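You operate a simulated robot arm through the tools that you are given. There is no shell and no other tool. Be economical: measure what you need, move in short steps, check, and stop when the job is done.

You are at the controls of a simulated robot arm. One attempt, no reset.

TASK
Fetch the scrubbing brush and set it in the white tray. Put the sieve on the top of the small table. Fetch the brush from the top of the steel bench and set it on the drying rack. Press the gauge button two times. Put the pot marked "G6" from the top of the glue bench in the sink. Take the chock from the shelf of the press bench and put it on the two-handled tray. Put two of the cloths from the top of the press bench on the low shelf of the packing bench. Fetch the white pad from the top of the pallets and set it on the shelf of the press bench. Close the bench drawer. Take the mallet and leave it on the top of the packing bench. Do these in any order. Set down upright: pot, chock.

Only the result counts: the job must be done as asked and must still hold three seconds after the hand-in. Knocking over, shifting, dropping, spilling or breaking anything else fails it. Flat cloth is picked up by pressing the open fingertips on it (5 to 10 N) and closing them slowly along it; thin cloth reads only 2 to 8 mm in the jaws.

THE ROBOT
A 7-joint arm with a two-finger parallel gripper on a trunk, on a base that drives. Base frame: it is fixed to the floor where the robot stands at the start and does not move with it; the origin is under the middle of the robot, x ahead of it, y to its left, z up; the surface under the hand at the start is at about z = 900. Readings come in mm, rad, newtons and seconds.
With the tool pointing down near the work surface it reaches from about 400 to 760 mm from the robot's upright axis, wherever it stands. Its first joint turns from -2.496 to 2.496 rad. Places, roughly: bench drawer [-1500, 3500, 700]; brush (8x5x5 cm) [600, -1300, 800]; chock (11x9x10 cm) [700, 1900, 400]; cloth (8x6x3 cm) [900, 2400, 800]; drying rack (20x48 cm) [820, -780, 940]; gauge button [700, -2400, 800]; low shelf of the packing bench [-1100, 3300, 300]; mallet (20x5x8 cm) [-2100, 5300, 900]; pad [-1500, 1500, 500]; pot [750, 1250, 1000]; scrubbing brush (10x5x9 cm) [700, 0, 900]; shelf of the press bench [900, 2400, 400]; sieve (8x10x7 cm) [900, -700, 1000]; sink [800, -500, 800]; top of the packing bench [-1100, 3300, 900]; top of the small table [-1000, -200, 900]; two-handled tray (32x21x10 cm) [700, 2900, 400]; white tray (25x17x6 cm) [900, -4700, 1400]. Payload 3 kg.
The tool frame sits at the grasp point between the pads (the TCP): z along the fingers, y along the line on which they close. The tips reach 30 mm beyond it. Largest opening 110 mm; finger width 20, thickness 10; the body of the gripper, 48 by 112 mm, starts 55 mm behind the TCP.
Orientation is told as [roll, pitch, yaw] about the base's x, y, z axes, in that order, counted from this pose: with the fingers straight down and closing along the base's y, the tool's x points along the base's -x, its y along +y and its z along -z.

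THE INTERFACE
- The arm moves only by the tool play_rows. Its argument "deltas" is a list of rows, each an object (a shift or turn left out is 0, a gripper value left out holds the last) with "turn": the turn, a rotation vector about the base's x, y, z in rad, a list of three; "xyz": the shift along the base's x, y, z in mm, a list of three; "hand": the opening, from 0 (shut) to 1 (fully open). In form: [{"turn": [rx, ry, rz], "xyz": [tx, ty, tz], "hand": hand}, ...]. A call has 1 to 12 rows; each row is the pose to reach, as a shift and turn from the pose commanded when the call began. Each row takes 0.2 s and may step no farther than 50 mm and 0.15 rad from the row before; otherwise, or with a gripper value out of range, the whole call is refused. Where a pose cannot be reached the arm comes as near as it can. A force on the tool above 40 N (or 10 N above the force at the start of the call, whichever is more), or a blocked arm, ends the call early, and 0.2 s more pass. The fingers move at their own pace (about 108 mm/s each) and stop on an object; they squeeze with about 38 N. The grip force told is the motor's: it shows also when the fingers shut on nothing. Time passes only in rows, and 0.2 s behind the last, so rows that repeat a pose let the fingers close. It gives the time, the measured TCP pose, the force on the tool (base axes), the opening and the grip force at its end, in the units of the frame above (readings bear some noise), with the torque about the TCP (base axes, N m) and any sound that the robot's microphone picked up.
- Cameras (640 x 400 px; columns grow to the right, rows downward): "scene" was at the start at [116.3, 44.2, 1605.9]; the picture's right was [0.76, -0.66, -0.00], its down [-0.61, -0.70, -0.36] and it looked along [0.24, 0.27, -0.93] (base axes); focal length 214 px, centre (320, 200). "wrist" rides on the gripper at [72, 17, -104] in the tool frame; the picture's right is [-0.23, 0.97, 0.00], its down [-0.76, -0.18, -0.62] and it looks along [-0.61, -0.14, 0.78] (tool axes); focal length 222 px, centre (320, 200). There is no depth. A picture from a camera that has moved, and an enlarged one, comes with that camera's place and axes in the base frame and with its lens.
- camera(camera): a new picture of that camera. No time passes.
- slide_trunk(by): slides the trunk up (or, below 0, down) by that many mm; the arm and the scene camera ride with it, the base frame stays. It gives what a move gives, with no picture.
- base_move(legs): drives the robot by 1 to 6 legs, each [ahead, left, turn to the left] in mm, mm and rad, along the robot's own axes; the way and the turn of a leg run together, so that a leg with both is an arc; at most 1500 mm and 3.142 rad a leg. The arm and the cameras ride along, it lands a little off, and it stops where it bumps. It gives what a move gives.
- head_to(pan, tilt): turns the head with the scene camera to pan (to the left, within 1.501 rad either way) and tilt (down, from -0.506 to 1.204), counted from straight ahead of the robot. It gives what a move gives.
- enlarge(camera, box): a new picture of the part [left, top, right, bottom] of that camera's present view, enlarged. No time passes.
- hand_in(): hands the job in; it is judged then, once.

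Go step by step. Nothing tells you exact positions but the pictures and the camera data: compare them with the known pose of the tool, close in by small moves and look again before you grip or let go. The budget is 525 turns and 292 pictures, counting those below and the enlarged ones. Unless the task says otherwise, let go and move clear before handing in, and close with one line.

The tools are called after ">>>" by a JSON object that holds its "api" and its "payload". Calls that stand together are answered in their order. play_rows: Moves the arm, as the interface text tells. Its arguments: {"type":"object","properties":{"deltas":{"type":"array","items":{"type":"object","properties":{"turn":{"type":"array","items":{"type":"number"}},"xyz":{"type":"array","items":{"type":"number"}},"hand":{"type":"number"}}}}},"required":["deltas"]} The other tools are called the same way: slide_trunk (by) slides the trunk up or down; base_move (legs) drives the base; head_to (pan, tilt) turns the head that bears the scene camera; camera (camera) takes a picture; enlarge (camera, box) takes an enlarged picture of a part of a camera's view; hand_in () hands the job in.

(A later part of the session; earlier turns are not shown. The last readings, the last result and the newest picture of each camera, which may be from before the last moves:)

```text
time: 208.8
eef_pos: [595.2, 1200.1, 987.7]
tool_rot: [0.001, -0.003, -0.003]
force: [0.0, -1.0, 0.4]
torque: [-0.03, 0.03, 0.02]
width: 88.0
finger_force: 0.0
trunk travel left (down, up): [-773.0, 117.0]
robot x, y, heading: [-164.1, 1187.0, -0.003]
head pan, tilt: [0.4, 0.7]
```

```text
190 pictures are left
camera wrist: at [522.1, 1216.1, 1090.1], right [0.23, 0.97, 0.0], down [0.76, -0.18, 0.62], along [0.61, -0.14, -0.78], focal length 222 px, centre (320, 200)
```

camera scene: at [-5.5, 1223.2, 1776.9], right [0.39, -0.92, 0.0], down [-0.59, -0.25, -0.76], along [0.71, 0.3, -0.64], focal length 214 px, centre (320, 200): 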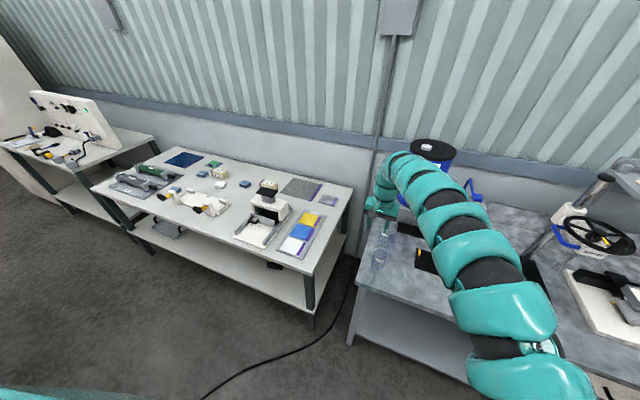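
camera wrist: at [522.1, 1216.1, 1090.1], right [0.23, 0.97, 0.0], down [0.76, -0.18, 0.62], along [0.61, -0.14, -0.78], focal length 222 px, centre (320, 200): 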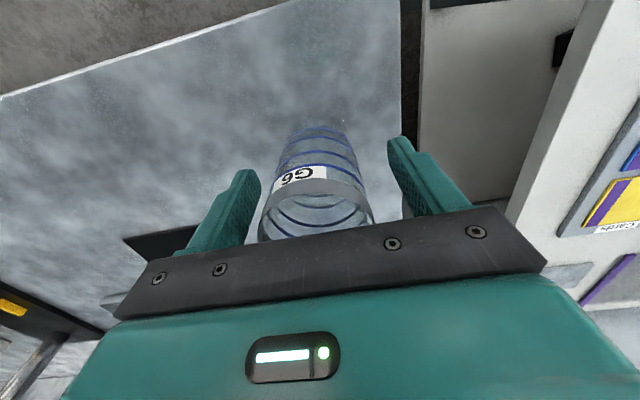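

>>> {"api": "play_rows", "payload": {"deltas": [{"hand": 0.0}, {"hand": 0.0}, {"hand": 0.0}]}}

>>> {"api": "slide_trunk", "payload": {"by": 110}}

>>> {"api": "play_rows", "payload": {"deltas": [{"xyz": [-5, 0, 40]}, {"xyz": [-10, 0, 80]}, {"xyz": [-10, 0, 110]}, {"xyz": [-10, 0, 110]}]}}

>>> {"api": "camera", "payload": {"camera": "wrist"}}

```text
time: 209.6
eef_pos: [594.0, 1199.5, 987.1]
tool_rot: [0.0, -0.002, -0.003]
force: [1.6, -0.8, 1.5]
torque: [-0.04, -0.17, -0.01]
width: 56.8
finger_force: 38.1
trunk travel left (down, up): [-773.0, 117.0]
robot x, y, heading: [-163.4, 1192.1, -0.001]
head pan, tilt: [0.4, 0.7]
```

```text
time: 211.0
eef_pos: [595.1, 1198.4, 1095.6]
tool_rot: [0.001, -0.003, -0.004]
force: [-0.3, 0.5, -1.9]
torque: [0.01, 0.03, 0.0]
width: 56.8
finger_force: 38.2
trunk travel left (down, up): [-883.0, 7.0]
robot x, y, heading: [-165.2, 1181.9, -0.003]
head pan, tilt: [0.4, 0.7]
```

```text
time: 212.0
eef_pos: [581.8, 1201.2, 1206.6]
tool_rot: [0.0, -0.001, -0.003]
force: [-0.4, 0.4, -1.3]
torque: [0.02, 0.05, 0.01]
width: 56.5
finger_force: 38.0
trunk travel left (down, up): [-883.0, 7.0]
robot x, y, heading: [-161.7, 1188.5, -0.0]
head pan, tilt: [0.4, 0.7]
```

```text
189 pictures are left
camera wrist: at [509.1, 1217.8, 1310.0], right [0.23, 0.97, 0.0], down [0.76, -0.18, 0.62], along [0.61, -0.14, -0.78], focal length 222 px, centre (320, 200)
```

wrist: 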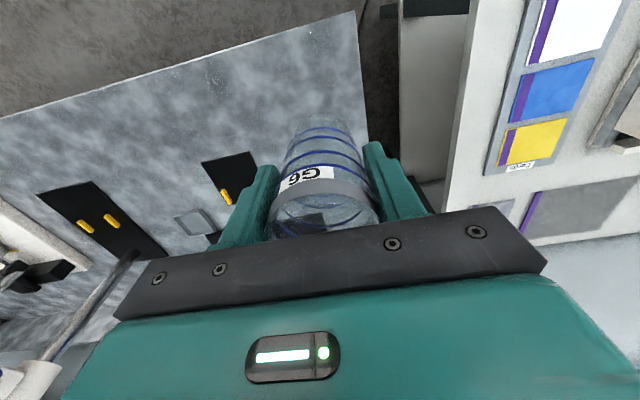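

>>> {"api": "base_move", "payload": {"legs": [[-200, 0, 0], [0, -860, 0], [0, -860, 0]]}}

>>> {"api": "camera", "payload": {"camera": "wrist"}}

>>> {"api": "head_to", "payload": {"pan": 0.25, "tilt": 0.6}}

>>> {"api": "camera", "payload": {"camera": "scene"}}

```text
time: 221.9
eef_pos: [396.5, -498.1, 1206.8]
tool_rot: [0.0, -0.003, 0.002]
force: [-0.3, -0.4, -1.8]
torque: [-0.03, 0.02, 0.03]
width: 52.3
finger_force: 38.6
trunk travel left (down, up): [-883.0, 7.0]
robot x, y, heading: [-349.3, -517.5, 0.012]
head pan, tilt: [0.4, 0.7]
```

```text
188 pictures are left
camera wrist: at [323.3, -481.5, 1309.9], right [0.22, 0.97, 0.0], down [0.76, -0.17, 0.62], along [0.61, -0.14, -0.78], focal length 222 px, centre (320, 200)
```

wrist: 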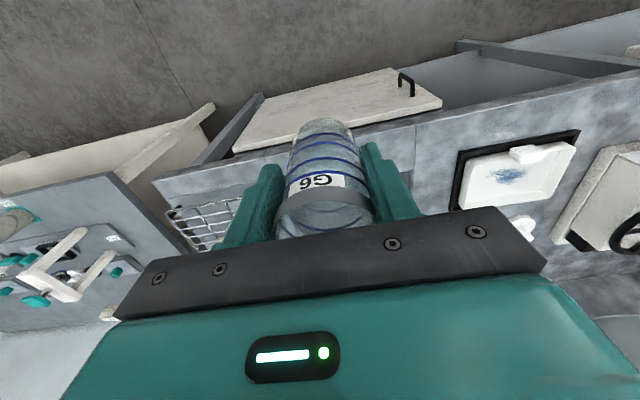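

```text
time: 222.6
eef_pos: [395.8, -498.0, 1206.9]
tool_rot: [0.002, -0.003, 0.003]
force: [-0.2, 1.0, -1.2]
torque: [0.01, 0.02, -0.02]
width: 52.5
finger_force: 38.3
trunk travel left (down, up): [-883.0, 7.0]
robot x, y, heading: [-347.0, -519.5, 0.005]
head pan, tilt: [0.25, 0.6]
```

```text
187 pictures are left
camera scene: at [-183.7, -490.5, 1782.5], right [0.25, -0.97, 0.0], down [-0.55, -0.14, -0.82], along [0.8, 0.21, -0.57], focal length 214 px, centre (320, 200)
```

scene: 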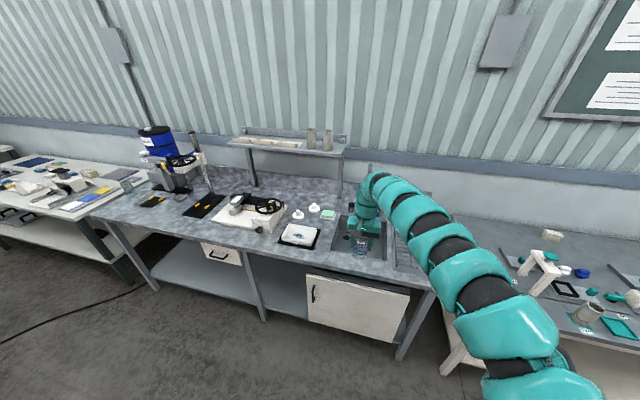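

>>> {"api": "enlarge", "payload": {"camera": "scene", "box": [280, 140, 460, 260]}}

```text
3.33 times, centred on (370, 200) of scene
camera zoom: at [-183.7, -490.5, 1782.5], right [0.25, -0.97, 0.0], down [-0.55, -0.14, -0.82], along [0.8, 0.21, -0.57], focal length 715 px, centre (153, 200)
```

zoom: 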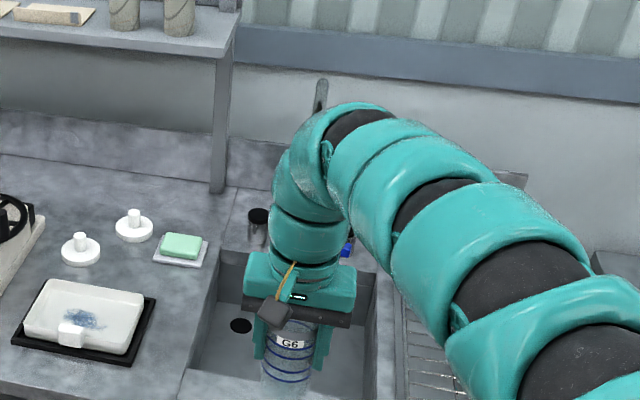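

>>> {"api": "base_move", "payload": {"legs": [[296, -32, -0.008]]}}

>>> {"api": "slide_trunk", "payload": {"by": -180}}

>>> {"api": "camera", "payload": {"camera": "wrist"}}

>>> {"api": "camera", "payload": {"camera": "scene"}}

```text
time: 224.6
eef_pos: [688.8, -530.2, 1206.2]
tool_rot: [0.0, 0.0, -0.001]
force: [0.3, -0.3, -1.3]
torque: [0.03, 0.04, 0.0]
width: 52.4
finger_force: 38.8
trunk travel left (down, up): [-883.0, 7.0]
robot x, y, heading: [-57.1, -544.8, 0.002]
head pan, tilt: [0.25, 0.6]
```

```text
time: 226.6
eef_pos: [688.5, -530.9, 1027.3]
tool_rot: [0.0, -0.002, 0.0]
force: [-1.1, -0.7, -2.0]
torque: [0.01, 0.03, 0.02]
width: 52.4
finger_force: 37.5
trunk travel left (down, up): [-703.0, 187.0]
robot x, y, heading: [-55.8, -546.3, 0.008]
head pan, tilt: [0.25, 0.6]
```

```text
185 pictures are left
camera wrist: at [615.9, -514.0, 1130.0], right [0.23, 0.97, 0.0], down [0.76, -0.18, 0.62], along [0.61, -0.14, -0.78], focal length 222 px, centre (320, 200)
```

wrist: 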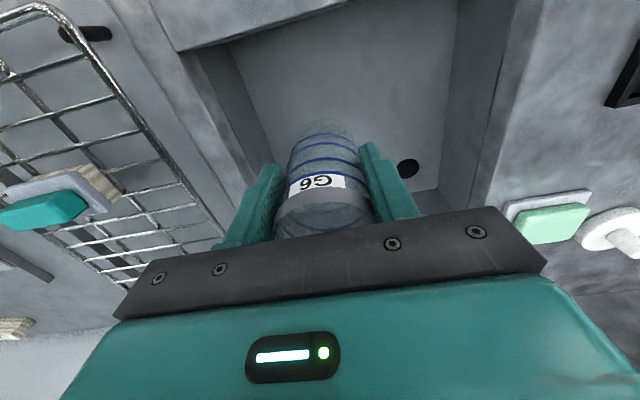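

```text
184 pictures are left
camera scene: at [108.9, -521.5, 1602.6], right [0.25, -0.97, 0.0], down [-0.55, -0.14, -0.82], along [0.8, 0.2, -0.57], focal length 214 px, centre (320, 200)
```

scene: 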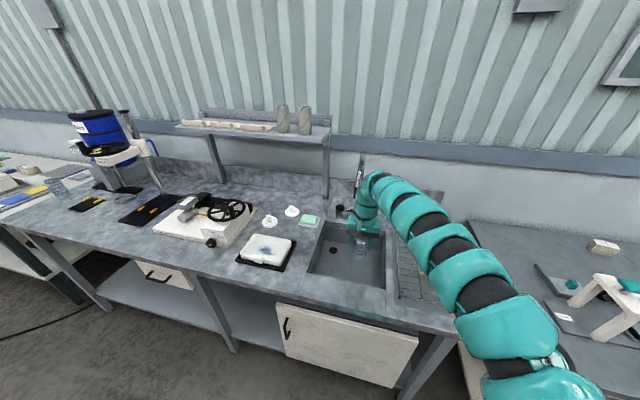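

>>> {"api": "slide_trunk", "payload": {"by": -165}}

>>> {"api": "camera", "payload": {"camera": "wrist"}}

```text
time: 228.5
eef_pos: [688.8, -530.0, 862.0]
tool_rot: [-0.001, -0.002, 0.001]
force: [0.6, 0.0, -0.9]
torque: [-0.06, 0.0, -0.02]
width: 52.1
finger_force: 38.2
trunk travel left (down, up): [-538.0, 352.0]
robot x, y, heading: [-54.9, -545.7, -0.002]
head pan, tilt: [0.25, 0.6]
```

```text
183 pictures are left
camera wrist: at [615.9, -514.0, 965.0], right [0.23, 0.97, 0.0], down [0.76, -0.18, 0.62], along [0.61, -0.14, -0.78], focal length 222 px, centre (320, 200)
```

wrist: 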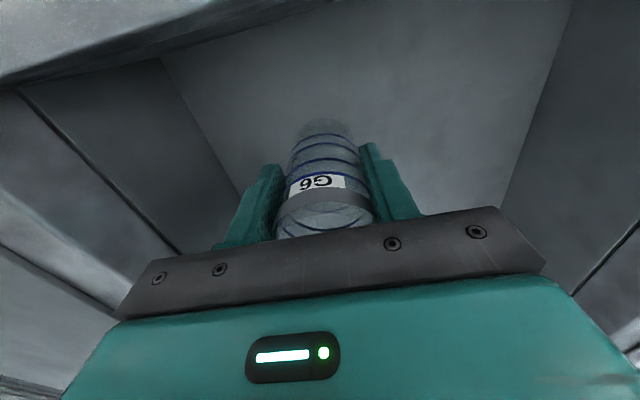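

>>> {"api": "play_rows", "payload": {"deltas": [{"xyz": [0, 0, -4]}, {"xyz": [0, 0, -8]}, {"xyz": [0, 0, -12]}, {"xyz": [0, 0, -16]}, {"xyz": [0, 0, -20]}, {"xyz": [0, 0, -24]}, {"xyz": [0, 0, -28]}]}}

>>> {"api": "camera", "payload": {"camera": "wrist"}}

```text
time: 230.1
eef_pos: [685.2, -531.8, 838.2]
tool_rot: [0.0, -0.006, 0.0]
force: [-7.7, -1.4, 26.8]
torque: [0.02, -0.34, -0.03]
width: 43.0
finger_force: 38.2
trunk travel left (down, up): [-538.0, 352.0]
robot x, y, heading: [-56.0, -547.4, -0.004]
head pan, tilt: [0.25, 0.6]
```

```text
182 pictures are left
camera wrist: at [612.6, -514.4, 939.9], right [0.23, 0.97, 0.0], down [0.76, -0.18, 0.63], along [0.61, -0.14, -0.78], focal length 222 px, centre (320, 200)
```

wrist: 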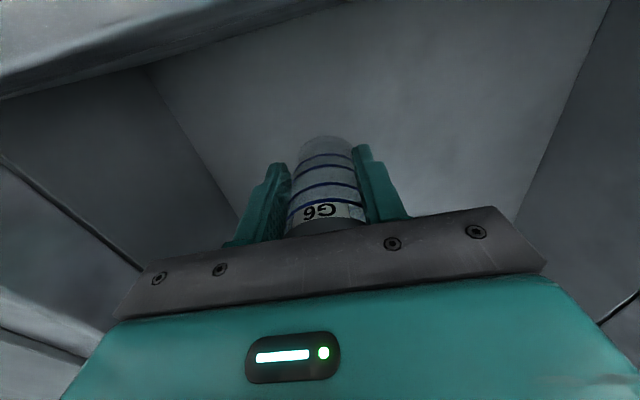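

>>> {"api": "play_rows", "payload": {"deltas": [{"xyz": [0, 0, 3]}, {"xyz": [0, 0, 3], "hand": 0.5}, {"xyz": [0, 0, 3], "hand": 0.8}, {"xyz": [0, 0, 3], "hand": 0.8}]}}

>>> {"api": "camera", "payload": {"camera": "wrist"}}

```text
time: 231.1
eef_pos: [687.4, -530.4, 837.7]
tool_rot: [0.0, -0.001, -0.001]
force: [-0.3, 0.3, 0.1]
torque: [0.01, -0.02, 0.02]
width: 88.3
finger_force: 0.1
trunk travel left (down, up): [-538.0, 352.0]
robot x, y, heading: [-59.0, -546.7, 0.003]
head pan, tilt: [0.25, 0.6]
```

```text
181 pictures are left
camera wrist: at [615.2, -514.9, 940.4], right [0.23, 0.97, 0.0], down [0.76, -0.18, 0.62], along [0.61, -0.14, -0.78], focal length 222 px, centre (320, 200)
```

wrist: 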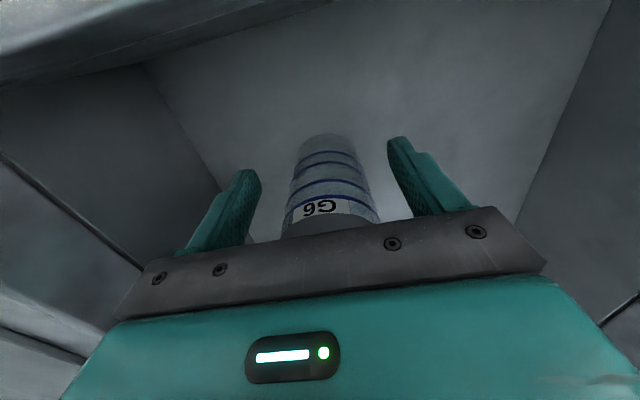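

Pot looks upright and free. I'll raise the trunk straight up and check.

>>> {"api": "slide_trunk", "payload": {"by": 250}}

>>> {"api": "camera", "payload": {"camera": "wrist"}}

```text
time: 233.6
eef_pos: [688.3, -531.2, 1087.9]
tool_rot: [0.001, -0.003, -0.001]
force: [-0.1, -0.1, -0.4]
torque: [0.01, 0.0, -0.01]
width: 88.0
finger_force: 0.0
trunk travel left (down, up): [-788.0, 102.0]
robot x, y, heading: [-56.4, -545.5, 0.001]
head pan, tilt: [0.25, 0.6]
```

```text
180 pictures are left
camera wrist: at [615.3, -515.0, 1190.3], right [0.23, 0.97, 0.0], down [0.76, -0.18, 0.62], along [0.61, -0.14, -0.78], focal length 222 px, centre (320, 200)
```

wrist: 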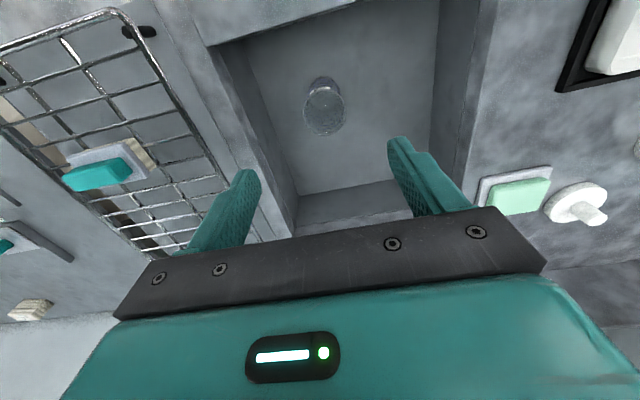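

Pot is standing in the sink. Heading to the press bench now.

>>> {"api": "slide_trunk", "payload": {"by": 95}}

>>> {"api": "base_move", "payload": {"legs": [[-300, 0, 0], [0, 1400, 0], [0, 1200, 0]]}}

>>> {"api": "head_to", "payload": {"pan": 0.5, "tilt": 0.7}}

>>> {"api": "camera", "payload": {"camera": "scene"}}

```text
time: 234.9
eef_pos: [687.4, -531.8, 1181.5]
tool_rot: [0.0, -0.001, -0.001]
force: [-0.2, 0.4, 0.0]
torque: [0.0, -0.03, 0.03]
width: 87.7
finger_force: 0.1
trunk travel left (down, up): [-883.0, 7.0]
robot x, y, heading: [-57.1, -547.3, 0.002]
head pan, tilt: [0.25, 0.6]
```

```text
time: 249.4
eef_pos: [513.0, 2053.8, 1183.0]
tool_rot: [0.0, -0.001, -0.067]
force: [-0.4, 0.4, 0.2]
torque: [-0.01, 0.02, 0.02]
width: 88.0
finger_force: 0.1
trunk travel left (down, up): [-883.0, 7.0]
robot x, y, heading: [-227.5, 2091.2, -0.063]
head pan, tilt: [0.25, 0.6]
```

```text
time: 250.2
eef_pos: [513.4, 2054.6, 1181.8]
tool_rot: [-0.001, -0.002, -0.065]
force: [-0.7, 0.0, -0.6]
torque: [0.03, 0.01, 0.0]
width: 88.2
finger_force: 0.0
trunk travel left (down, up): [-883.0, 7.0]
robot x, y, heading: [-232.9, 2090.2, -0.067]
head pan, tilt: [0.499, 0.7]
```

```text
179 pictures are left
camera scene: at [-73.6, 2122.2, 1773.9], right [0.42, -0.91, 0.0], down [-0.58, -0.27, -0.77], along [0.69, 0.32, -0.64], focal length 214 px, centre (320, 200)
```

scene: 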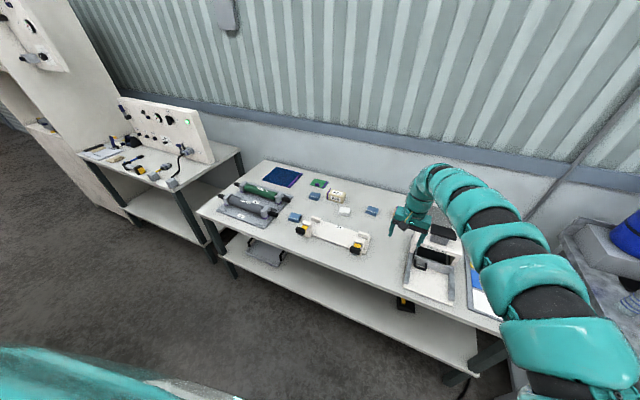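

>>> {"api": "enlarge", "payload": {"camera": "scene", "box": [190, 150, 350, 280]}}

>>> {"api": "enlarge", "payload": {"camera": "scene", "box": [340, 180, 500, 330]}}

```text
3.08 times, centred on (270, 215) of scene
camera zoom: at [-73.6, 2122.2, 1773.9], right [0.42, -0.91, 0.0], down [-0.58, -0.27, -0.77], along [0.69, 0.32, -0.64], focal length 660 px, centre (474, 154)
```

zoom: 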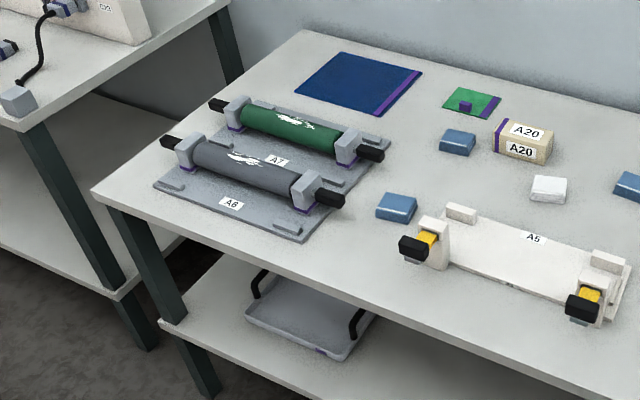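

```text
2.67 times, centred on (420, 255) of scene
camera zoom: at [-73.6, 2122.2, 1773.9], right [0.42, -0.91, 0.0], down [-0.58, -0.27, -0.77], along [0.69, 0.32, -0.64], focal length 572 px, centre (53, 53)
```

zoom: 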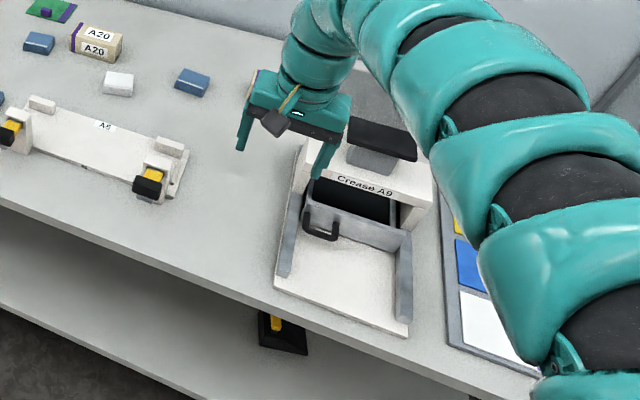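

The chock is on the low shelf under the bench top, and the two-handled tray sits farther left on the same shelf. I'll back off, turn the tool so the camera ends on top with the fingers forward, and lower the trunk.

>>> {"api": "base_move", "payload": {"legs": [[-230, -150, 0.065]]}}

>>> {"api": "play_rows", "payload": {"deltas": [{"turn": [0, 0, 0.15]}, {"turn": [0, 0, 0.3]}, {"turn": [0, 0, 0.45]}, {"turn": [0, 0, 0.6]}, {"turn": [0, 0, 0.75]}, {"turn": [0, 0, 0.9]}, {"turn": [0, 0, 1.05]}, {"turn": [0, 0, 1.2]}, {"turn": [0, 0, 1.35]}, {"turn": [0, 0, 1.5]}, {"turn": [0, 0, 1.57]}]}}

>>> {"api": "play_rows", "payload": {"deltas": [{"turn": [0, 0, 0.15]}, {"turn": [0, 0, 0.3]}, {"turn": [0, 0, 0.45]}, {"turn": [0, 0, 0.6]}, {"turn": [0, 0, 0.75]}, {"turn": [0, 0, 0.9]}, {"turn": [0, 0, 1.05]}, {"turn": [0, 0, 1.2]}, {"turn": [0, 0, 1.35]}, {"turn": [0, 0, 1.5]}, {"turn": [0, 0, 1.57]}]}}

```text
time: 252.1
eef_pos: [287.0, 1959.4, 1182.9]
tool_rot: [-0.001, -0.003, 0.006]
force: [-0.7, 0.3, -0.5]
torque: [0.01, -0.05, -0.01]
width: 87.8
finger_force: 0.0
trunk travel left (down, up): [-883.0, 7.0]
robot x, y, heading: [-458.9, 1942.0, 0.008]
head pan, tilt: [0.499, 0.7]
```

```text
time: 254.5
eef_pos: [287.9, 1960.6, 1181.8]
tool_rot: [-0.001, -0.002, 1.58]
force: [0.7, -0.1, 0.3]
torque: [0.02, -0.01, 0.02]
width: 88.1
finger_force: 0.1
trunk travel left (down, up): [-883.0, 7.0]
robot x, y, heading: [-456.6, 1943.7, 0.006]
head pan, tilt: [0.499, 0.7]
```

```text
time: 256.9
eef_pos: [287.9, 1960.2, 1182.4]
tool_rot: [0.001, 0.0, -3.134]
force: [-0.4, -0.2, -0.4]
torque: [0.0, 0.0, 0.01]
width: 87.7
finger_force: 0.0
trunk travel left (down, up): [-883.0, 7.0]
robot x, y, heading: [-456.2, 1944.2, 0.01]
head pan, tilt: [0.499, 0.7]
```

>>> {"api": "play_rows", "payload": {"deltas": [{"turn": [0, -0.14, 0]}, {"turn": [0, -0.28, 0]}, {"turn": [0, -0.42, 0]}, {"turn": [0, -0.56, 0]}, {"turn": [0, -0.7, 0]}, {"turn": [0, -0.84, 0]}, {"turn": [0, -0.98, 0]}, {"turn": [0, -1.12, 0]}, {"turn": [0, -1.26, 0]}, {"turn": [0, -1.35, 0]}, {"turn": [0, -1.4, 0]}, {"turn": [0, -1.4, 0]}]}}

>>> {"api": "slide_trunk", "payload": {"by": -600}}

>>> {"api": "camera", "payload": {"camera": "wrist"}}

>>> {"api": "camera", "payload": {"camera": "scene"}}

```text
time: 259.5
eef_pos: [297.1, 1977.5, 1176.1]
tool_rot: [0.033, 1.4, -3.117]
force: [0.6, 0.6, 0.8]
torque: [0.02, 0.0, 0.01]
width: 87.9
finger_force: 0.1
out of reach, approached as far as the arm can: row 2, 3, 4, 5, 6, 7, 8, 9, 10, 11, 12
trunk travel left (down, up): [-883.0, 7.0]
robot x, y, heading: [-452.6, 1945.7, 0.009]
head pan, tilt: [0.499, 0.7]
```

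```text
refused: -600 is not a number from -400 to 400
```

```text
176 pictures are left
camera wrist: at [208.2, 1960.7, 1265.0], right [-0.05, -0.97, -0.22], down [-0.74, 0.18, -0.65], along [0.67, 0.13, -0.73], focal length 222 px, centre (320, 200)
```

wrist: 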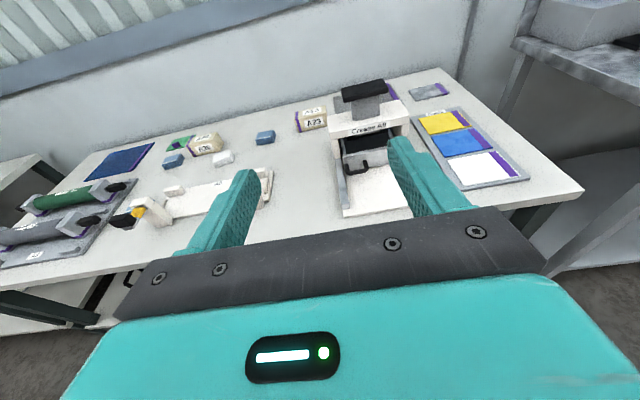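

```text
175 pictures are left
camera scene: at [-302.6, 1984.9, 1773.9], right [0.49, -0.87, 0.0], down [-0.56, -0.31, -0.76], along [0.67, 0.37, -0.64], focal length 214 px, centre (320, 200)
```

scene: 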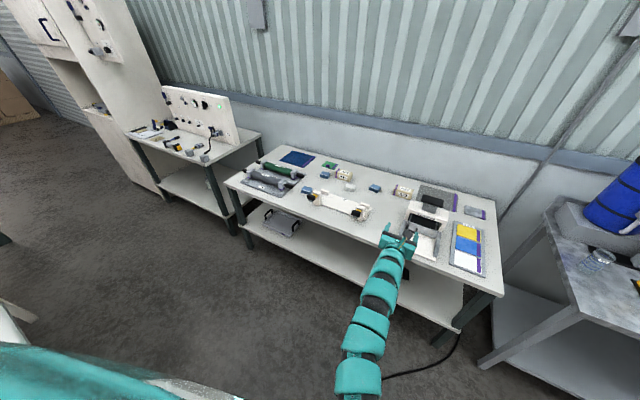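

>>> {"api": "slide_trunk", "payload": {"by": -400}}

>>> {"api": "slide_trunk", "payload": {"by": -230}}

>>> {"api": "camera", "payload": {"camera": "wrist"}}

>>> {"api": "head_to", "payload": {"pan": 0.3, "tilt": 0.5}}

>>> {"api": "camera", "payload": {"camera": "scene"}}

```text
time: 263.3
eef_pos: [298.0, 1978.1, 776.0]
tool_rot: [0.033, 1.398, -3.116]
force: [-0.1, 0.0, 0.9]
torque: [0.0, 0.04, -0.02]
width: 88.1
finger_force: 0.0
trunk travel left (down, up): [-483.0, 407.0]
robot x, y, heading: [-454.9, 1945.1, 0.01]
head pan, tilt: [0.499, 0.7]
```

```text
time: 265.7
eef_pos: [298.7, 1976.8, 546.1]
tool_rot: [0.033, 1.399, -3.118]
force: [-0.6, -0.1, -0.3]
torque: [-0.01, -0.02, 0.02]
width: 88.1
finger_force: 0.1
trunk travel left (down, up): [-253.0, 637.0]
robot x, y, heading: [-457.3, 1937.6, 0.011]
head pan, tilt: [0.499, 0.7]
```

```text
174 pictures are left
camera wrist: at [208.2, 1960.9, 635.0], right [-0.05, -0.97, -0.22], down [-0.74, 0.18, -0.64], along [0.67, 0.13, -0.73], focal length 222 px, centre (320, 200)
```

wrist: 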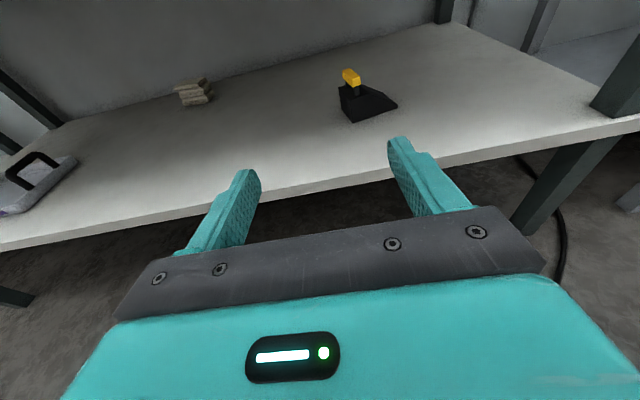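

```text
time: 266.4
eef_pos: [297.8, 1977.2, 546.7]
tool_rot: [0.032, 1.4, -3.118]
force: [-1.2, 0.0, 0.2]
torque: [-0.03, 0.0, 0.02]
width: 88.1
finger_force: 0.1
trunk travel left (down, up): [-253.0, 637.0]
robot x, y, heading: [-452.8, 1938.2, 0.011]
head pan, tilt: [0.3, 0.499]
```

```text
173 pictures are left
camera scene: at [-290.4, 1971.5, 1161.6], right [0.3, -0.95, 0.0], down [-0.46, -0.15, -0.88], along [0.84, 0.27, -0.48], focal length 214 px, centre (320, 200)
```

scene: 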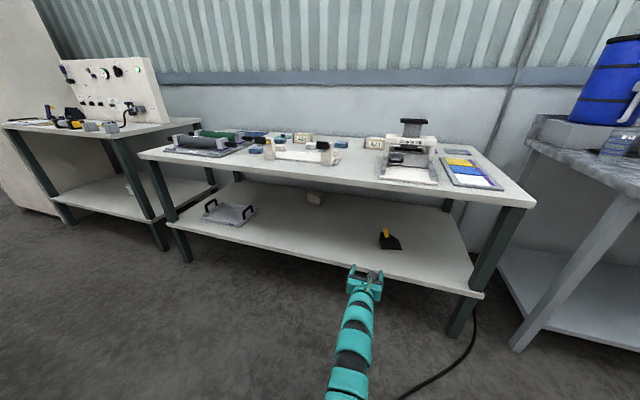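

>>> {"api": "enlarge", "payload": {"camera": "wrist", "box": [310, 50, 430, 140]}}

>>> {"api": "enlarge", "payload": {"camera": "scene", "box": [340, 210, 440, 270]}}

>>> {"api": "enlarge", "payload": {"camera": "scene", "box": [180, 180, 280, 250]}}

```text
4.44 times, centred on (370, 95) of wrist
camera zoom: at [208.2, 1960.9, 635.0], right [-0.05, -0.97, -0.22], down [-0.74, 0.18, -0.64], along [0.67, 0.13, -0.73], focal length 987 px, centre (98, 667)
```

zoom: 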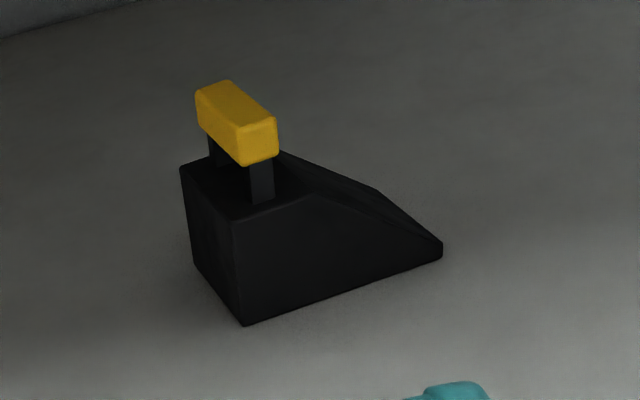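

```text
6.40 times, centred on (390, 240) of scene
camera zoom: at [-290.4, 1971.5, 1161.6], right [0.3, -0.95, 0.0], down [-0.46, -0.15, -0.88], along [0.84, 0.27, -0.48], focal length 1373 px, centre (-128, -56)
```

zoom: 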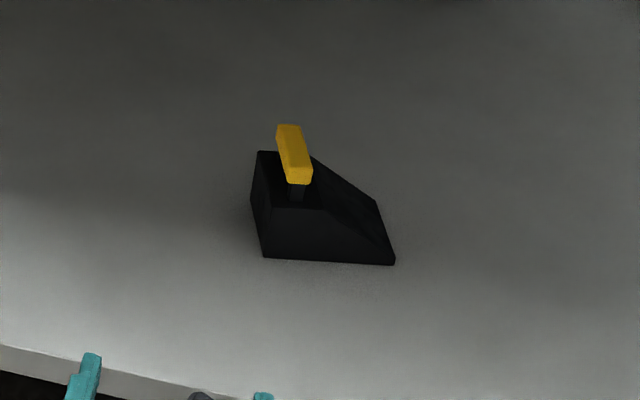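

```text
5.71 times, centred on (230, 215) of scene
camera zoom: at [-290.4, 1971.5, 1161.6], right [0.3, -0.95, 0.0], down [-0.46, -0.15, -0.88], along [0.84, 0.27, -0.48], focal length 1226 px, centre (834, 114)
```

zoom: 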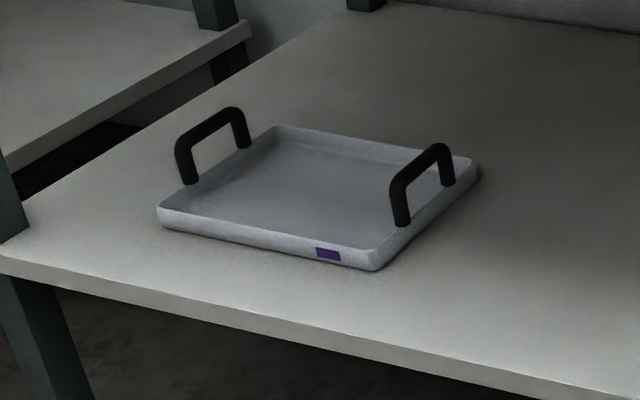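

Chock: wedge with a yellow bar handle on top, handle from about (689,1908) to (741,1918) at z≈447, shelf at ≈357. I'll yaw the tool to match and approach along the handle.

>>> {"api": "play_rows", "payload": {"deltas": [{"turn": [0, 0, 0.12], "hand": 0.6}, {"turn": [0, 0, 0.2], "hand": 0.6}, {"turn": [0, 0, 0.2], "hand": 0.6}]}}

>>> {"api": "slide_trunk", "payload": {"by": -92}}

>>> {"api": "base_move", "payload": {"legs": [[270, -85, 0]]}}

>>> {"api": "camera", "payload": {"camera": "wrist"}}

>>> {"api": "camera", "payload": {"camera": "scene"}}

```text
time: 267.2
eef_pos: [342.1, 2026.3, 524.0]
tool_rot: [0.034, 1.401, -2.915]
force: [0.0, 0.4, -1.0]
torque: [-0.05, 0.01, -0.01]
width: 65.9
finger_force: 0.1
out of reach, approached as far as the arm can: row 1, 2, 3
trunk travel left (down, up): [-253.0, 637.0]
robot x, y, heading: [-458.1, 1943.0, 0.01]
head pan, tilt: [0.3, 0.499]
```

```text
time: 268.5
eef_pos: [342.3, 2026.5, 433.9]
tool_rot: [0.032, 1.4, -2.918]
force: [-0.8, 0.0, -0.6]
torque: [0.02, -0.03, -0.02]
width: 66.3
finger_force: 0.2
trunk travel left (down, up): [-161.0, 729.0]
robot x, y, heading: [-454.7, 1941.7, 0.011]
head pan, tilt: [0.3, 0.499]
```

```text
time: 270.5
eef_pos: [614.8, 1944.2, 432.6]
tool_rot: [0.033, 1.399, -2.918]
force: [0.8, 0.9, -0.5]
torque: [-0.01, -0.01, 0.0]
width: 65.8
finger_force: 0.0
trunk travel left (down, up): [-161.0, 729.0]
robot x, y, heading: [-184.2, 1860.3, 0.009]
head pan, tilt: [0.3, 0.499]
```

```text
169 pictures are left
camera wrist: at [528.8, 1911.0, 521.3], right [0.15, -0.96, -0.22], down [-0.76, 0.03, -0.65], along [0.63, 0.26, -0.73], focal length 222 px, centre (320, 200)
```

wrist: 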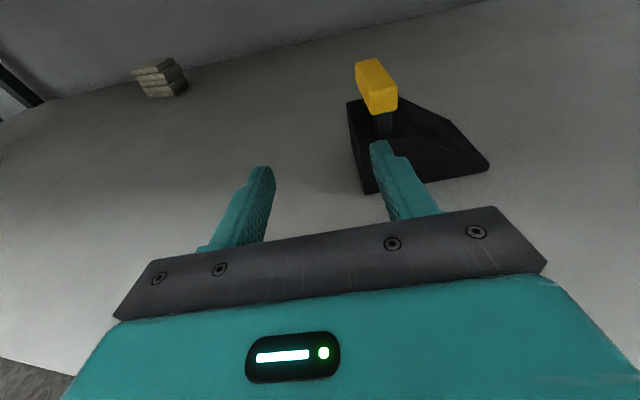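

```text
168 pictures are left
camera scene: at [-18.1, 1889.3, 1069.6], right [0.3, -0.95, 0.0], down [-0.46, -0.14, -0.88], along [0.84, 0.27, -0.48], focal length 214 px, centre (320, 200)
```

scene: 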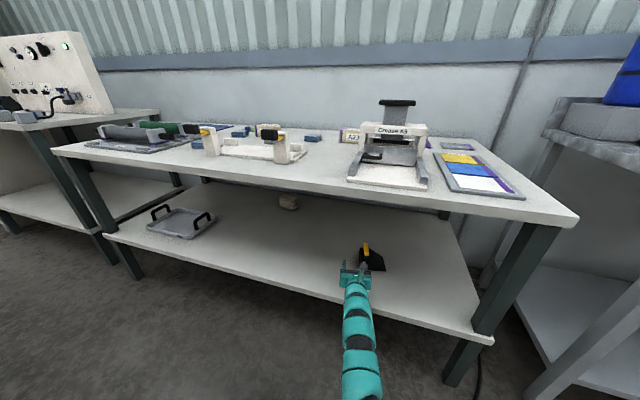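

>>> {"api": "slide_trunk", "payload": {"by": 18}}

>>> {"api": "base_move", "payload": {"legs": [[0, -58, 0]]}}

>>> {"api": "camera", "payload": {"camera": "wrist"}}

```text
time: 271.1
eef_pos: [614.2, 1943.9, 450.0]
tool_rot: [0.033, 1.4, -2.919]
force: [-0.4, -1.0, 0.0]
torque: [-0.02, 0.0, 0.02]
width: 65.9
finger_force: 0.1
trunk travel left (down, up): [-179.0, 711.0]
robot x, y, heading: [-182.0, 1860.7, 0.009]
head pan, tilt: [0.3, 0.499]
```

```text
time: 272.1
eef_pos: [614.6, 1886.3, 450.1]
tool_rot: [0.036, 1.401, -2.919]
force: [-0.6, 0.5, -0.5]
torque: [0.0, -0.03, 0.0]
width: 66.3
finger_force: 0.0
trunk travel left (down, up): [-179.0, 711.0]
robot x, y, heading: [-181.9, 1799.1, 0.01]
head pan, tilt: [0.3, 0.499]
```

```text
167 pictures are left
camera wrist: at [529.3, 1852.4, 539.2], right [0.15, -0.96, -0.22], down [-0.76, 0.03, -0.65], along [0.63, 0.26, -0.73], focal length 222 px, centre (320, 200)
```

wrist: 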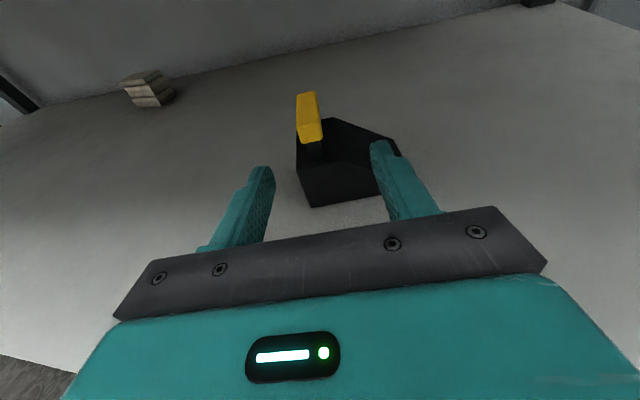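

>>> {"api": "base_move", "payload": {"legs": [[60, 14, 0]]}}

>>> {"api": "camera", "payload": {"camera": "wrist"}}

```text
time: 273.1
eef_pos: [673.8, 1899.2, 449.5]
tool_rot: [0.031, 1.401, -2.92]
force: [0.2, 1.0, 0.0]
torque: [-0.02, -0.03, -0.03]
width: 66.0
finger_force: 0.0
trunk travel left (down, up): [-179.0, 711.0]
robot x, y, heading: [-126.3, 1816.7, 0.007]
head pan, tilt: [0.3, 0.499]
```

```text
166 pictures are left
camera wrist: at [589.4, 1866.4, 539.3], right [0.14, -0.96, -0.22], down [-0.76, 0.03, -0.65], along [0.63, 0.26, -0.73], focal length 222 px, centre (320, 200)
```

wrist: 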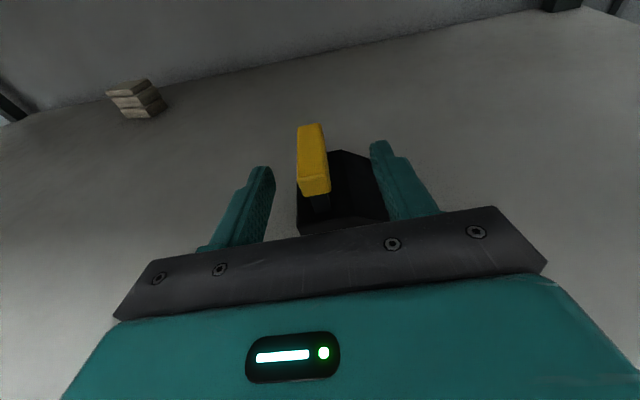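

>>> {"api": "base_move", "payload": {"legs": [[34, 9, 0]]}}

>>> {"api": "play_rows", "payload": {"deltas": [{"hand": 0.0}, {"hand": 0.0}, {"hand": 0.0}]}}

>>> {"api": "camera", "payload": {"camera": "wrist"}}

```text
time: 273.9
eef_pos: [707.5, 1909.0, 453.1]
tool_rot: [0.034, 1.4, -2.923]
force: [0.7, 0.0, 1.1]
torque: [0.01, 0.05, 0.01]
width: 65.9
finger_force: 0.0
trunk travel left (down, up): [-179.0, 711.0]
robot x, y, heading: [-94.2, 1825.8, 0.008]
head pan, tilt: [0.3, 0.499]
```

```text
time: 274.7
eef_pos: [709.1, 1908.8, 451.0]
tool_rot: [0.03, 1.4, -2.924]
force: [1.3, 1.6, 1.9]
torque: [0.36, -0.25, 0.05]
width: 19.7
finger_force: 38.1
trunk travel left (down, up): [-179.0, 711.0]
robot x, y, heading: [-89.3, 1822.2, 0.007]
head pan, tilt: [0.3, 0.499]
```

```text
165 pictures are left
camera wrist: at [623.9, 1875.6, 539.4], right [0.14, -0.96, -0.22], down [-0.76, 0.03, -0.65], along [0.63, 0.26, -0.73], focal length 222 px, centre (320, 200)
```

wrist: 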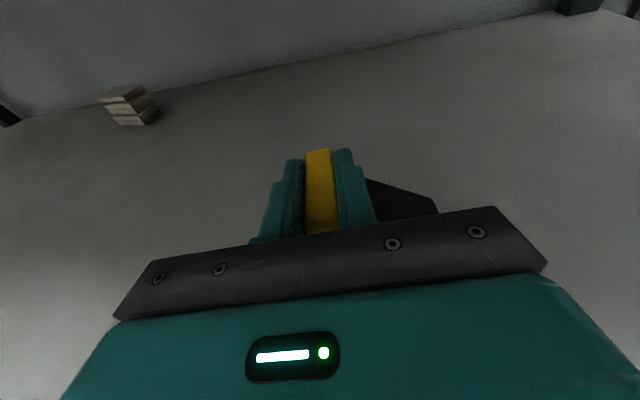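

Gripped. Lift by the trunk and slide left towards the tray, staying under the bench top in front.

>>> {"api": "slide_trunk", "payload": {"by": 70}}

>>> {"api": "base_move", "payload": {"legs": [[-260, 0, 0]]}}

>>> {"api": "camera", "payload": {"camera": "scene"}}

>>> {"api": "camera", "payload": {"camera": "wrist"}}

```text
time: 275.8
eef_pos: [709.6, 1909.0, 521.0]
tool_rot: [0.034, 1.4, -2.923]
force: [-0.7, -0.1, -4.1]
torque: [0.06, 0.04, -0.01]
width: 19.9
finger_force: 38.1
trunk travel left (down, up): [-249.0, 641.0]
robot x, y, heading: [-90.6, 1822.8, 0.004]
head pan, tilt: [0.3, 0.499]
```

```text
time: 277.7
eef_pos: [445.6, 1906.6, 519.7]
tool_rot: [0.034, 1.4, -2.924]
force: [0.5, 1.0, -3.5]
torque: [0.07, 0.05, 0.0]
width: 19.8
finger_force: 38.1
trunk travel left (down, up): [-249.0, 641.0]
robot x, y, heading: [-354.3, 1821.5, 0.006]
head pan, tilt: [0.3, 0.499]
```

```text
164 pictures are left
camera scene: at [-187.1, 1852.6, 1157.5], right [0.3, -0.95, 0.0], down [-0.46, -0.14, -0.88], along [0.84, 0.26, -0.48], focal length 214 px, centre (320, 200)
```

scene: 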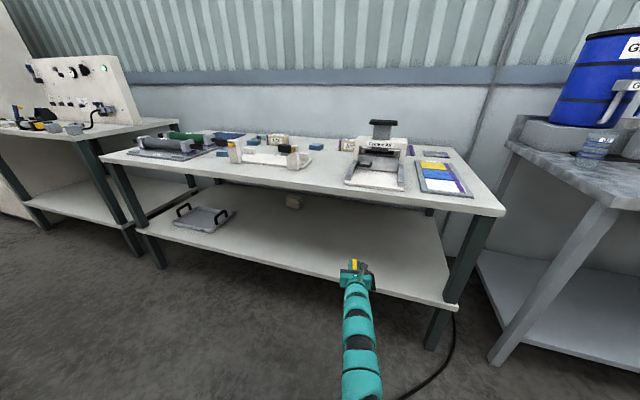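

```text
163 pictures are left
camera wrist: at [359.7, 1872.6, 608.9], right [0.14, -0.97, -0.22], down [-0.76, 0.03, -0.65], along [0.63, 0.26, -0.73], focal length 222 px, centre (320, 200)
```

wrist: 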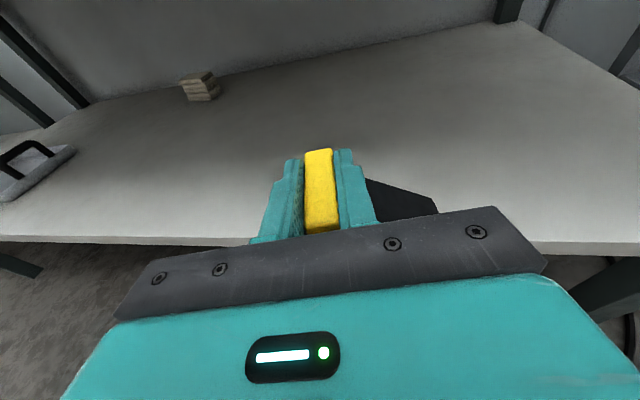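

>>> {"api": "base_move", "payload": {"legs": [[0, 1066, 0]]}}

>>> {"api": "camera", "payload": {"camera": "wrist"}}

>>> {"api": "camera", "payload": {"camera": "scene"}}

```text
time: 283.3
eef_pos: [422.4, 3017.4, 521.0]
tool_rot: [0.031, 1.4, -2.897]
force: [0.6, -0.6, -3.9]
torque: [0.05, 0.05, -0.01]
width: 20.0
finger_force: 38.6
trunk travel left (down, up): [-249.0, 641.0]
robot x, y, heading: [-375.0, 2914.3, 0.025]
head pan, tilt: [0.3, 0.499]
```

```text
162 pictures are left
camera wrist: at [338.1, 2982.1, 608.9], right [0.17, -0.96, -0.22], down [-0.76, 0.01, -0.64], along [0.62, 0.28, -0.73], focal length 222 px, centre (320, 200)
```

wrist: 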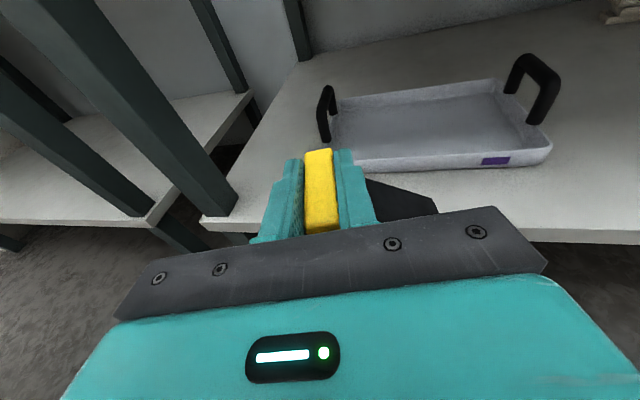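

```text
161 pictures are left
camera scene: at [-207.9, 2947.2, 1157.5], right [0.33, -0.95, 0.0], down [-0.45, -0.16, -0.88], along [0.83, 0.29, -0.48], focal length 214 px, centre (320, 200)
```

scene: 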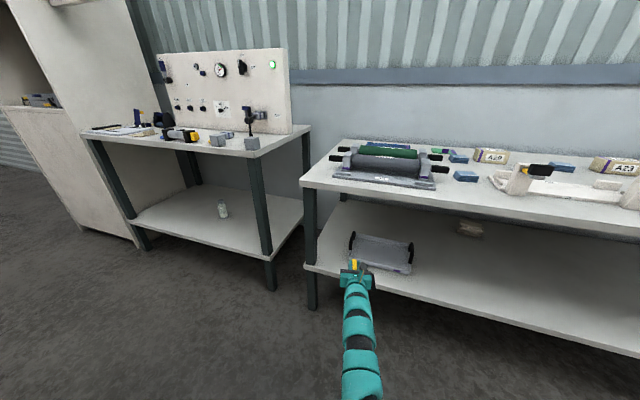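

>>> {"api": "base_move", "payload": {"legs": [[0, -54, 0], [190, 0, 0]]}}

>>> {"api": "camera", "payload": {"camera": "wrist"}}

>>> {"api": "enlarge", "payload": {"camera": "scene", "box": [280, 190, 440, 290]}}

```text
time: 285.4
eef_pos: [613.6, 2963.2, 519.5]
tool_rot: [0.034, 1.4, -2.903]
force: [0.4, -0.5, -3.9]
torque: [0.07, 0.02, -0.02]
width: 19.7
finger_force: 37.8
trunk travel left (down, up): [-249.0, 641.0]
robot x, y, heading: [-187.0, 2862.2, 0.021]
head pan, tilt: [0.3, 0.499]
```

```text
160 pictures are left
camera wrist: at [529.0, 2929.7, 609.0], right [0.16, -0.96, -0.22], down [-0.76, 0.02, -0.65], along [0.62, 0.27, -0.73], focal length 222 px, centre (320, 200)
```

wrist: 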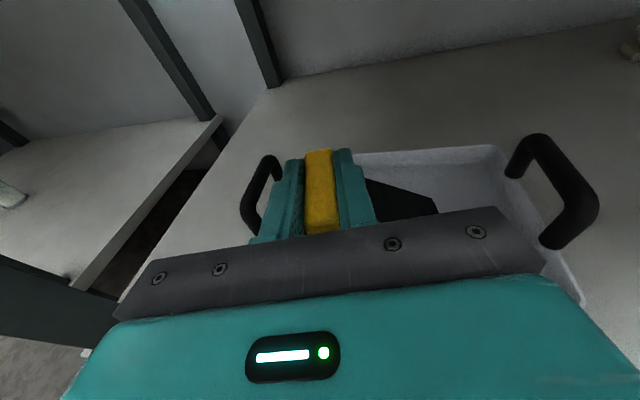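

```text
4.00 times, centred on (360, 240) of scene
camera zoom: at [-17.3, 2898.6, 1157.6], right [0.32, -0.95, 0.0], down [-0.45, -0.15, -0.88], along [0.83, 0.28, -0.48], focal length 858 px, centre (160, 40)
```

zoom: 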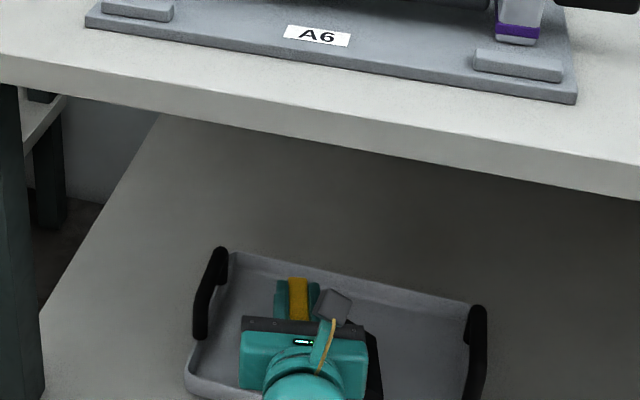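

>>> {"api": "base_move", "payload": {"legs": [[98, -17, 0]]}}

>>> {"api": "slide_trunk", "payload": {"by": -48}}

>>> {"api": "camera", "payload": {"camera": "wrist"}}

>>> {"api": "enlarge", "payload": {"camera": "scene", "box": [280, 190, 440, 290]}}

```text
time: 286.5
eef_pos: [711.6, 2950.1, 519.0]
tool_rot: [0.033, 1.4, -2.903]
force: [0.7, -0.3, -3.3]
torque: [0.08, 0.07, 0.0]
width: 19.9
finger_force: 37.6
trunk travel left (down, up): [-249.0, 641.0]
robot x, y, heading: [-85.9, 2853.4, 0.026]
head pan, tilt: [0.3, 0.499]
```

```text
time: 287.4
eef_pos: [711.6, 2949.7, 472.6]
tool_rot: [0.033, 1.399, -2.903]
force: [0.9, 0.9, -4.6]
torque: [0.08, 0.02, 0.01]
width: 19.7
finger_force: 37.7
trunk travel left (down, up): [-201.0, 689.0]
robot x, y, heading: [-83.5, 2852.4, 0.024]
head pan, tilt: [0.3, 0.499]
```

```text
158 pictures are left
camera wrist: at [627.3, 2914.7, 560.9], right [0.16, -0.96, -0.22], down [-0.76, 0.02, -0.65], along [0.62, 0.27, -0.73], focal length 222 px, centre (320, 200)
```

wrist: 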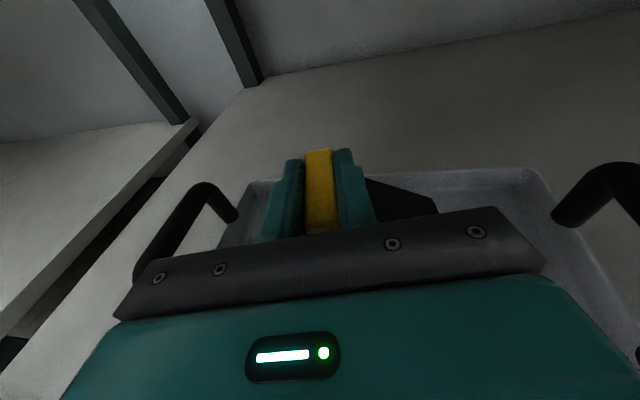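

```text
4.00 times, centred on (360, 240) of scene
camera zoom: at [81.0, 2883.8, 1109.5], right [0.32, -0.95, 0.0], down [-0.45, -0.15, -0.88], along [0.83, 0.28, -0.48], focal length 858 px, centre (160, 40)
```

zoom: 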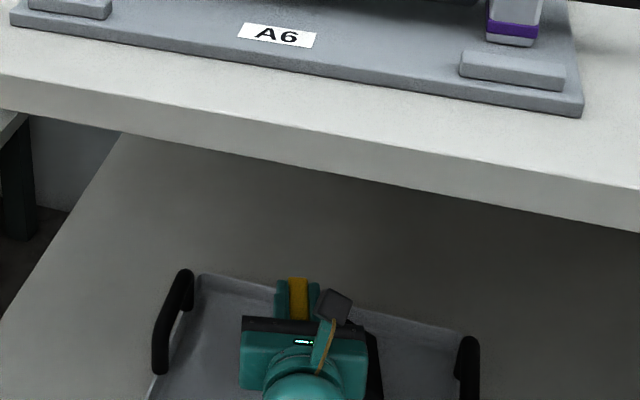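

>>> {"api": "play_rows", "payload": {"deltas": [{"xyz": [0, 0, -3]}, {"xyz": [0, 0, -6]}, {"xyz": [0, 0, -9]}, {"xyz": [0, 0, -11]}, {"xyz": [0, 0, -13]}, {"xyz": [0, 0, -15]}]}}

```text
time: 288.8
eef_pos: [712.2, 2949.9, 456.9]
tool_rot: [0.032, 1.4, -2.904]
force: [-0.1, -0.6, -3.5]
torque: [0.07, 0.02, -0.03]
width: 19.8
finger_force: 38.0
trunk travel left (down, up): [-201.0, 689.0]
robot x, y, heading: [-85.8, 2849.4, 0.026]
head pan, tilt: [0.3, 0.499]
```

>>> {"api": "play_rows", "payload": {"deltas": [{"xyz": [0, 0, -2]}, {"xyz": [0, 0, -4]}, {"xyz": [0, 0, -6]}, {"xyz": [0, 0, -8]}]}}

```text
time: 289.8
eef_pos: [711.7, 2949.8, 454.6]
tool_rot: [0.031, 1.408, -2.905]
force: [9.2, 0.9, 24.3]
torque: [0.35, 0.21, -0.04]
width: 19.7
finger_force: 37.9
trunk travel left (down, up): [-201.0, 689.0]
robot x, y, heading: [-85.5, 2851.1, 0.023]
head pan, tilt: [0.3, 0.499]
```

Touchdown in the tray. Release and back straight out.

>>> {"api": "play_rows", "payload": {"deltas": [{"xyz": [0, 0, 4]}, {"xyz": [0, 0, 4], "hand": 0.3}, {"xyz": [0, 0, 4], "hand": 0.6}, {"xyz": [0, 0, 4], "hand": 0.6}]}}

>>> {"api": "base_move", "payload": {"legs": [[-80, -19, 0], [-250, 0, 0]]}}

>>> {"api": "camera", "payload": {"camera": "wrist"}}

```text
time: 290.8
eef_pos: [711.8, 2949.2, 453.5]
tool_rot: [0.036, 1.401, -2.904]
force: [0.5, 0.2, -0.1]
torque: [0.02, -0.02, 0.02]
width: 65.7
finger_force: 0.1
trunk travel left (down, up): [-201.0, 689.0]
robot x, y, heading: [-87.2, 2850.3, 0.02]
head pan, tilt: [0.3, 0.499]
```

```text
time: 293.3
eef_pos: [382.3, 2920.6, 453.7]
tool_rot: [0.034, 1.4, -2.906]
force: [0.0, -0.5, -0.4]
torque: [0.01, -0.01, 0.01]
width: 66.1
finger_force: 0.0
trunk travel left (down, up): [-201.0, 689.0]
robot x, y, heading: [-413.9, 2823.2, 0.02]
head pan, tilt: [0.3, 0.499]
```

```text
156 pictures are left
camera wrist: at [297.3, 2885.5, 542.1], right [0.16, -0.96, -0.22], down [-0.76, 0.02, -0.65], along [0.63, 0.27, -0.73], focal length 222 px, centre (320, 200)
```

wrist: 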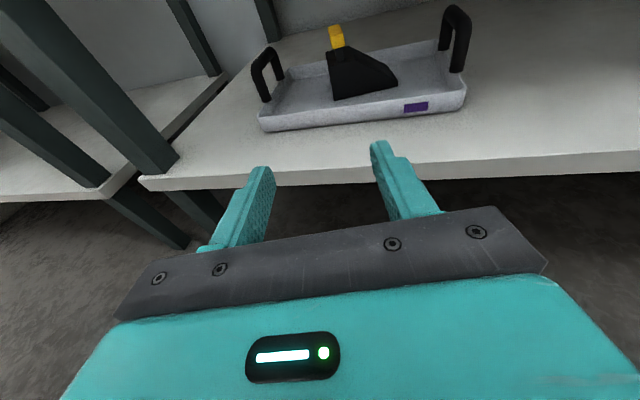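

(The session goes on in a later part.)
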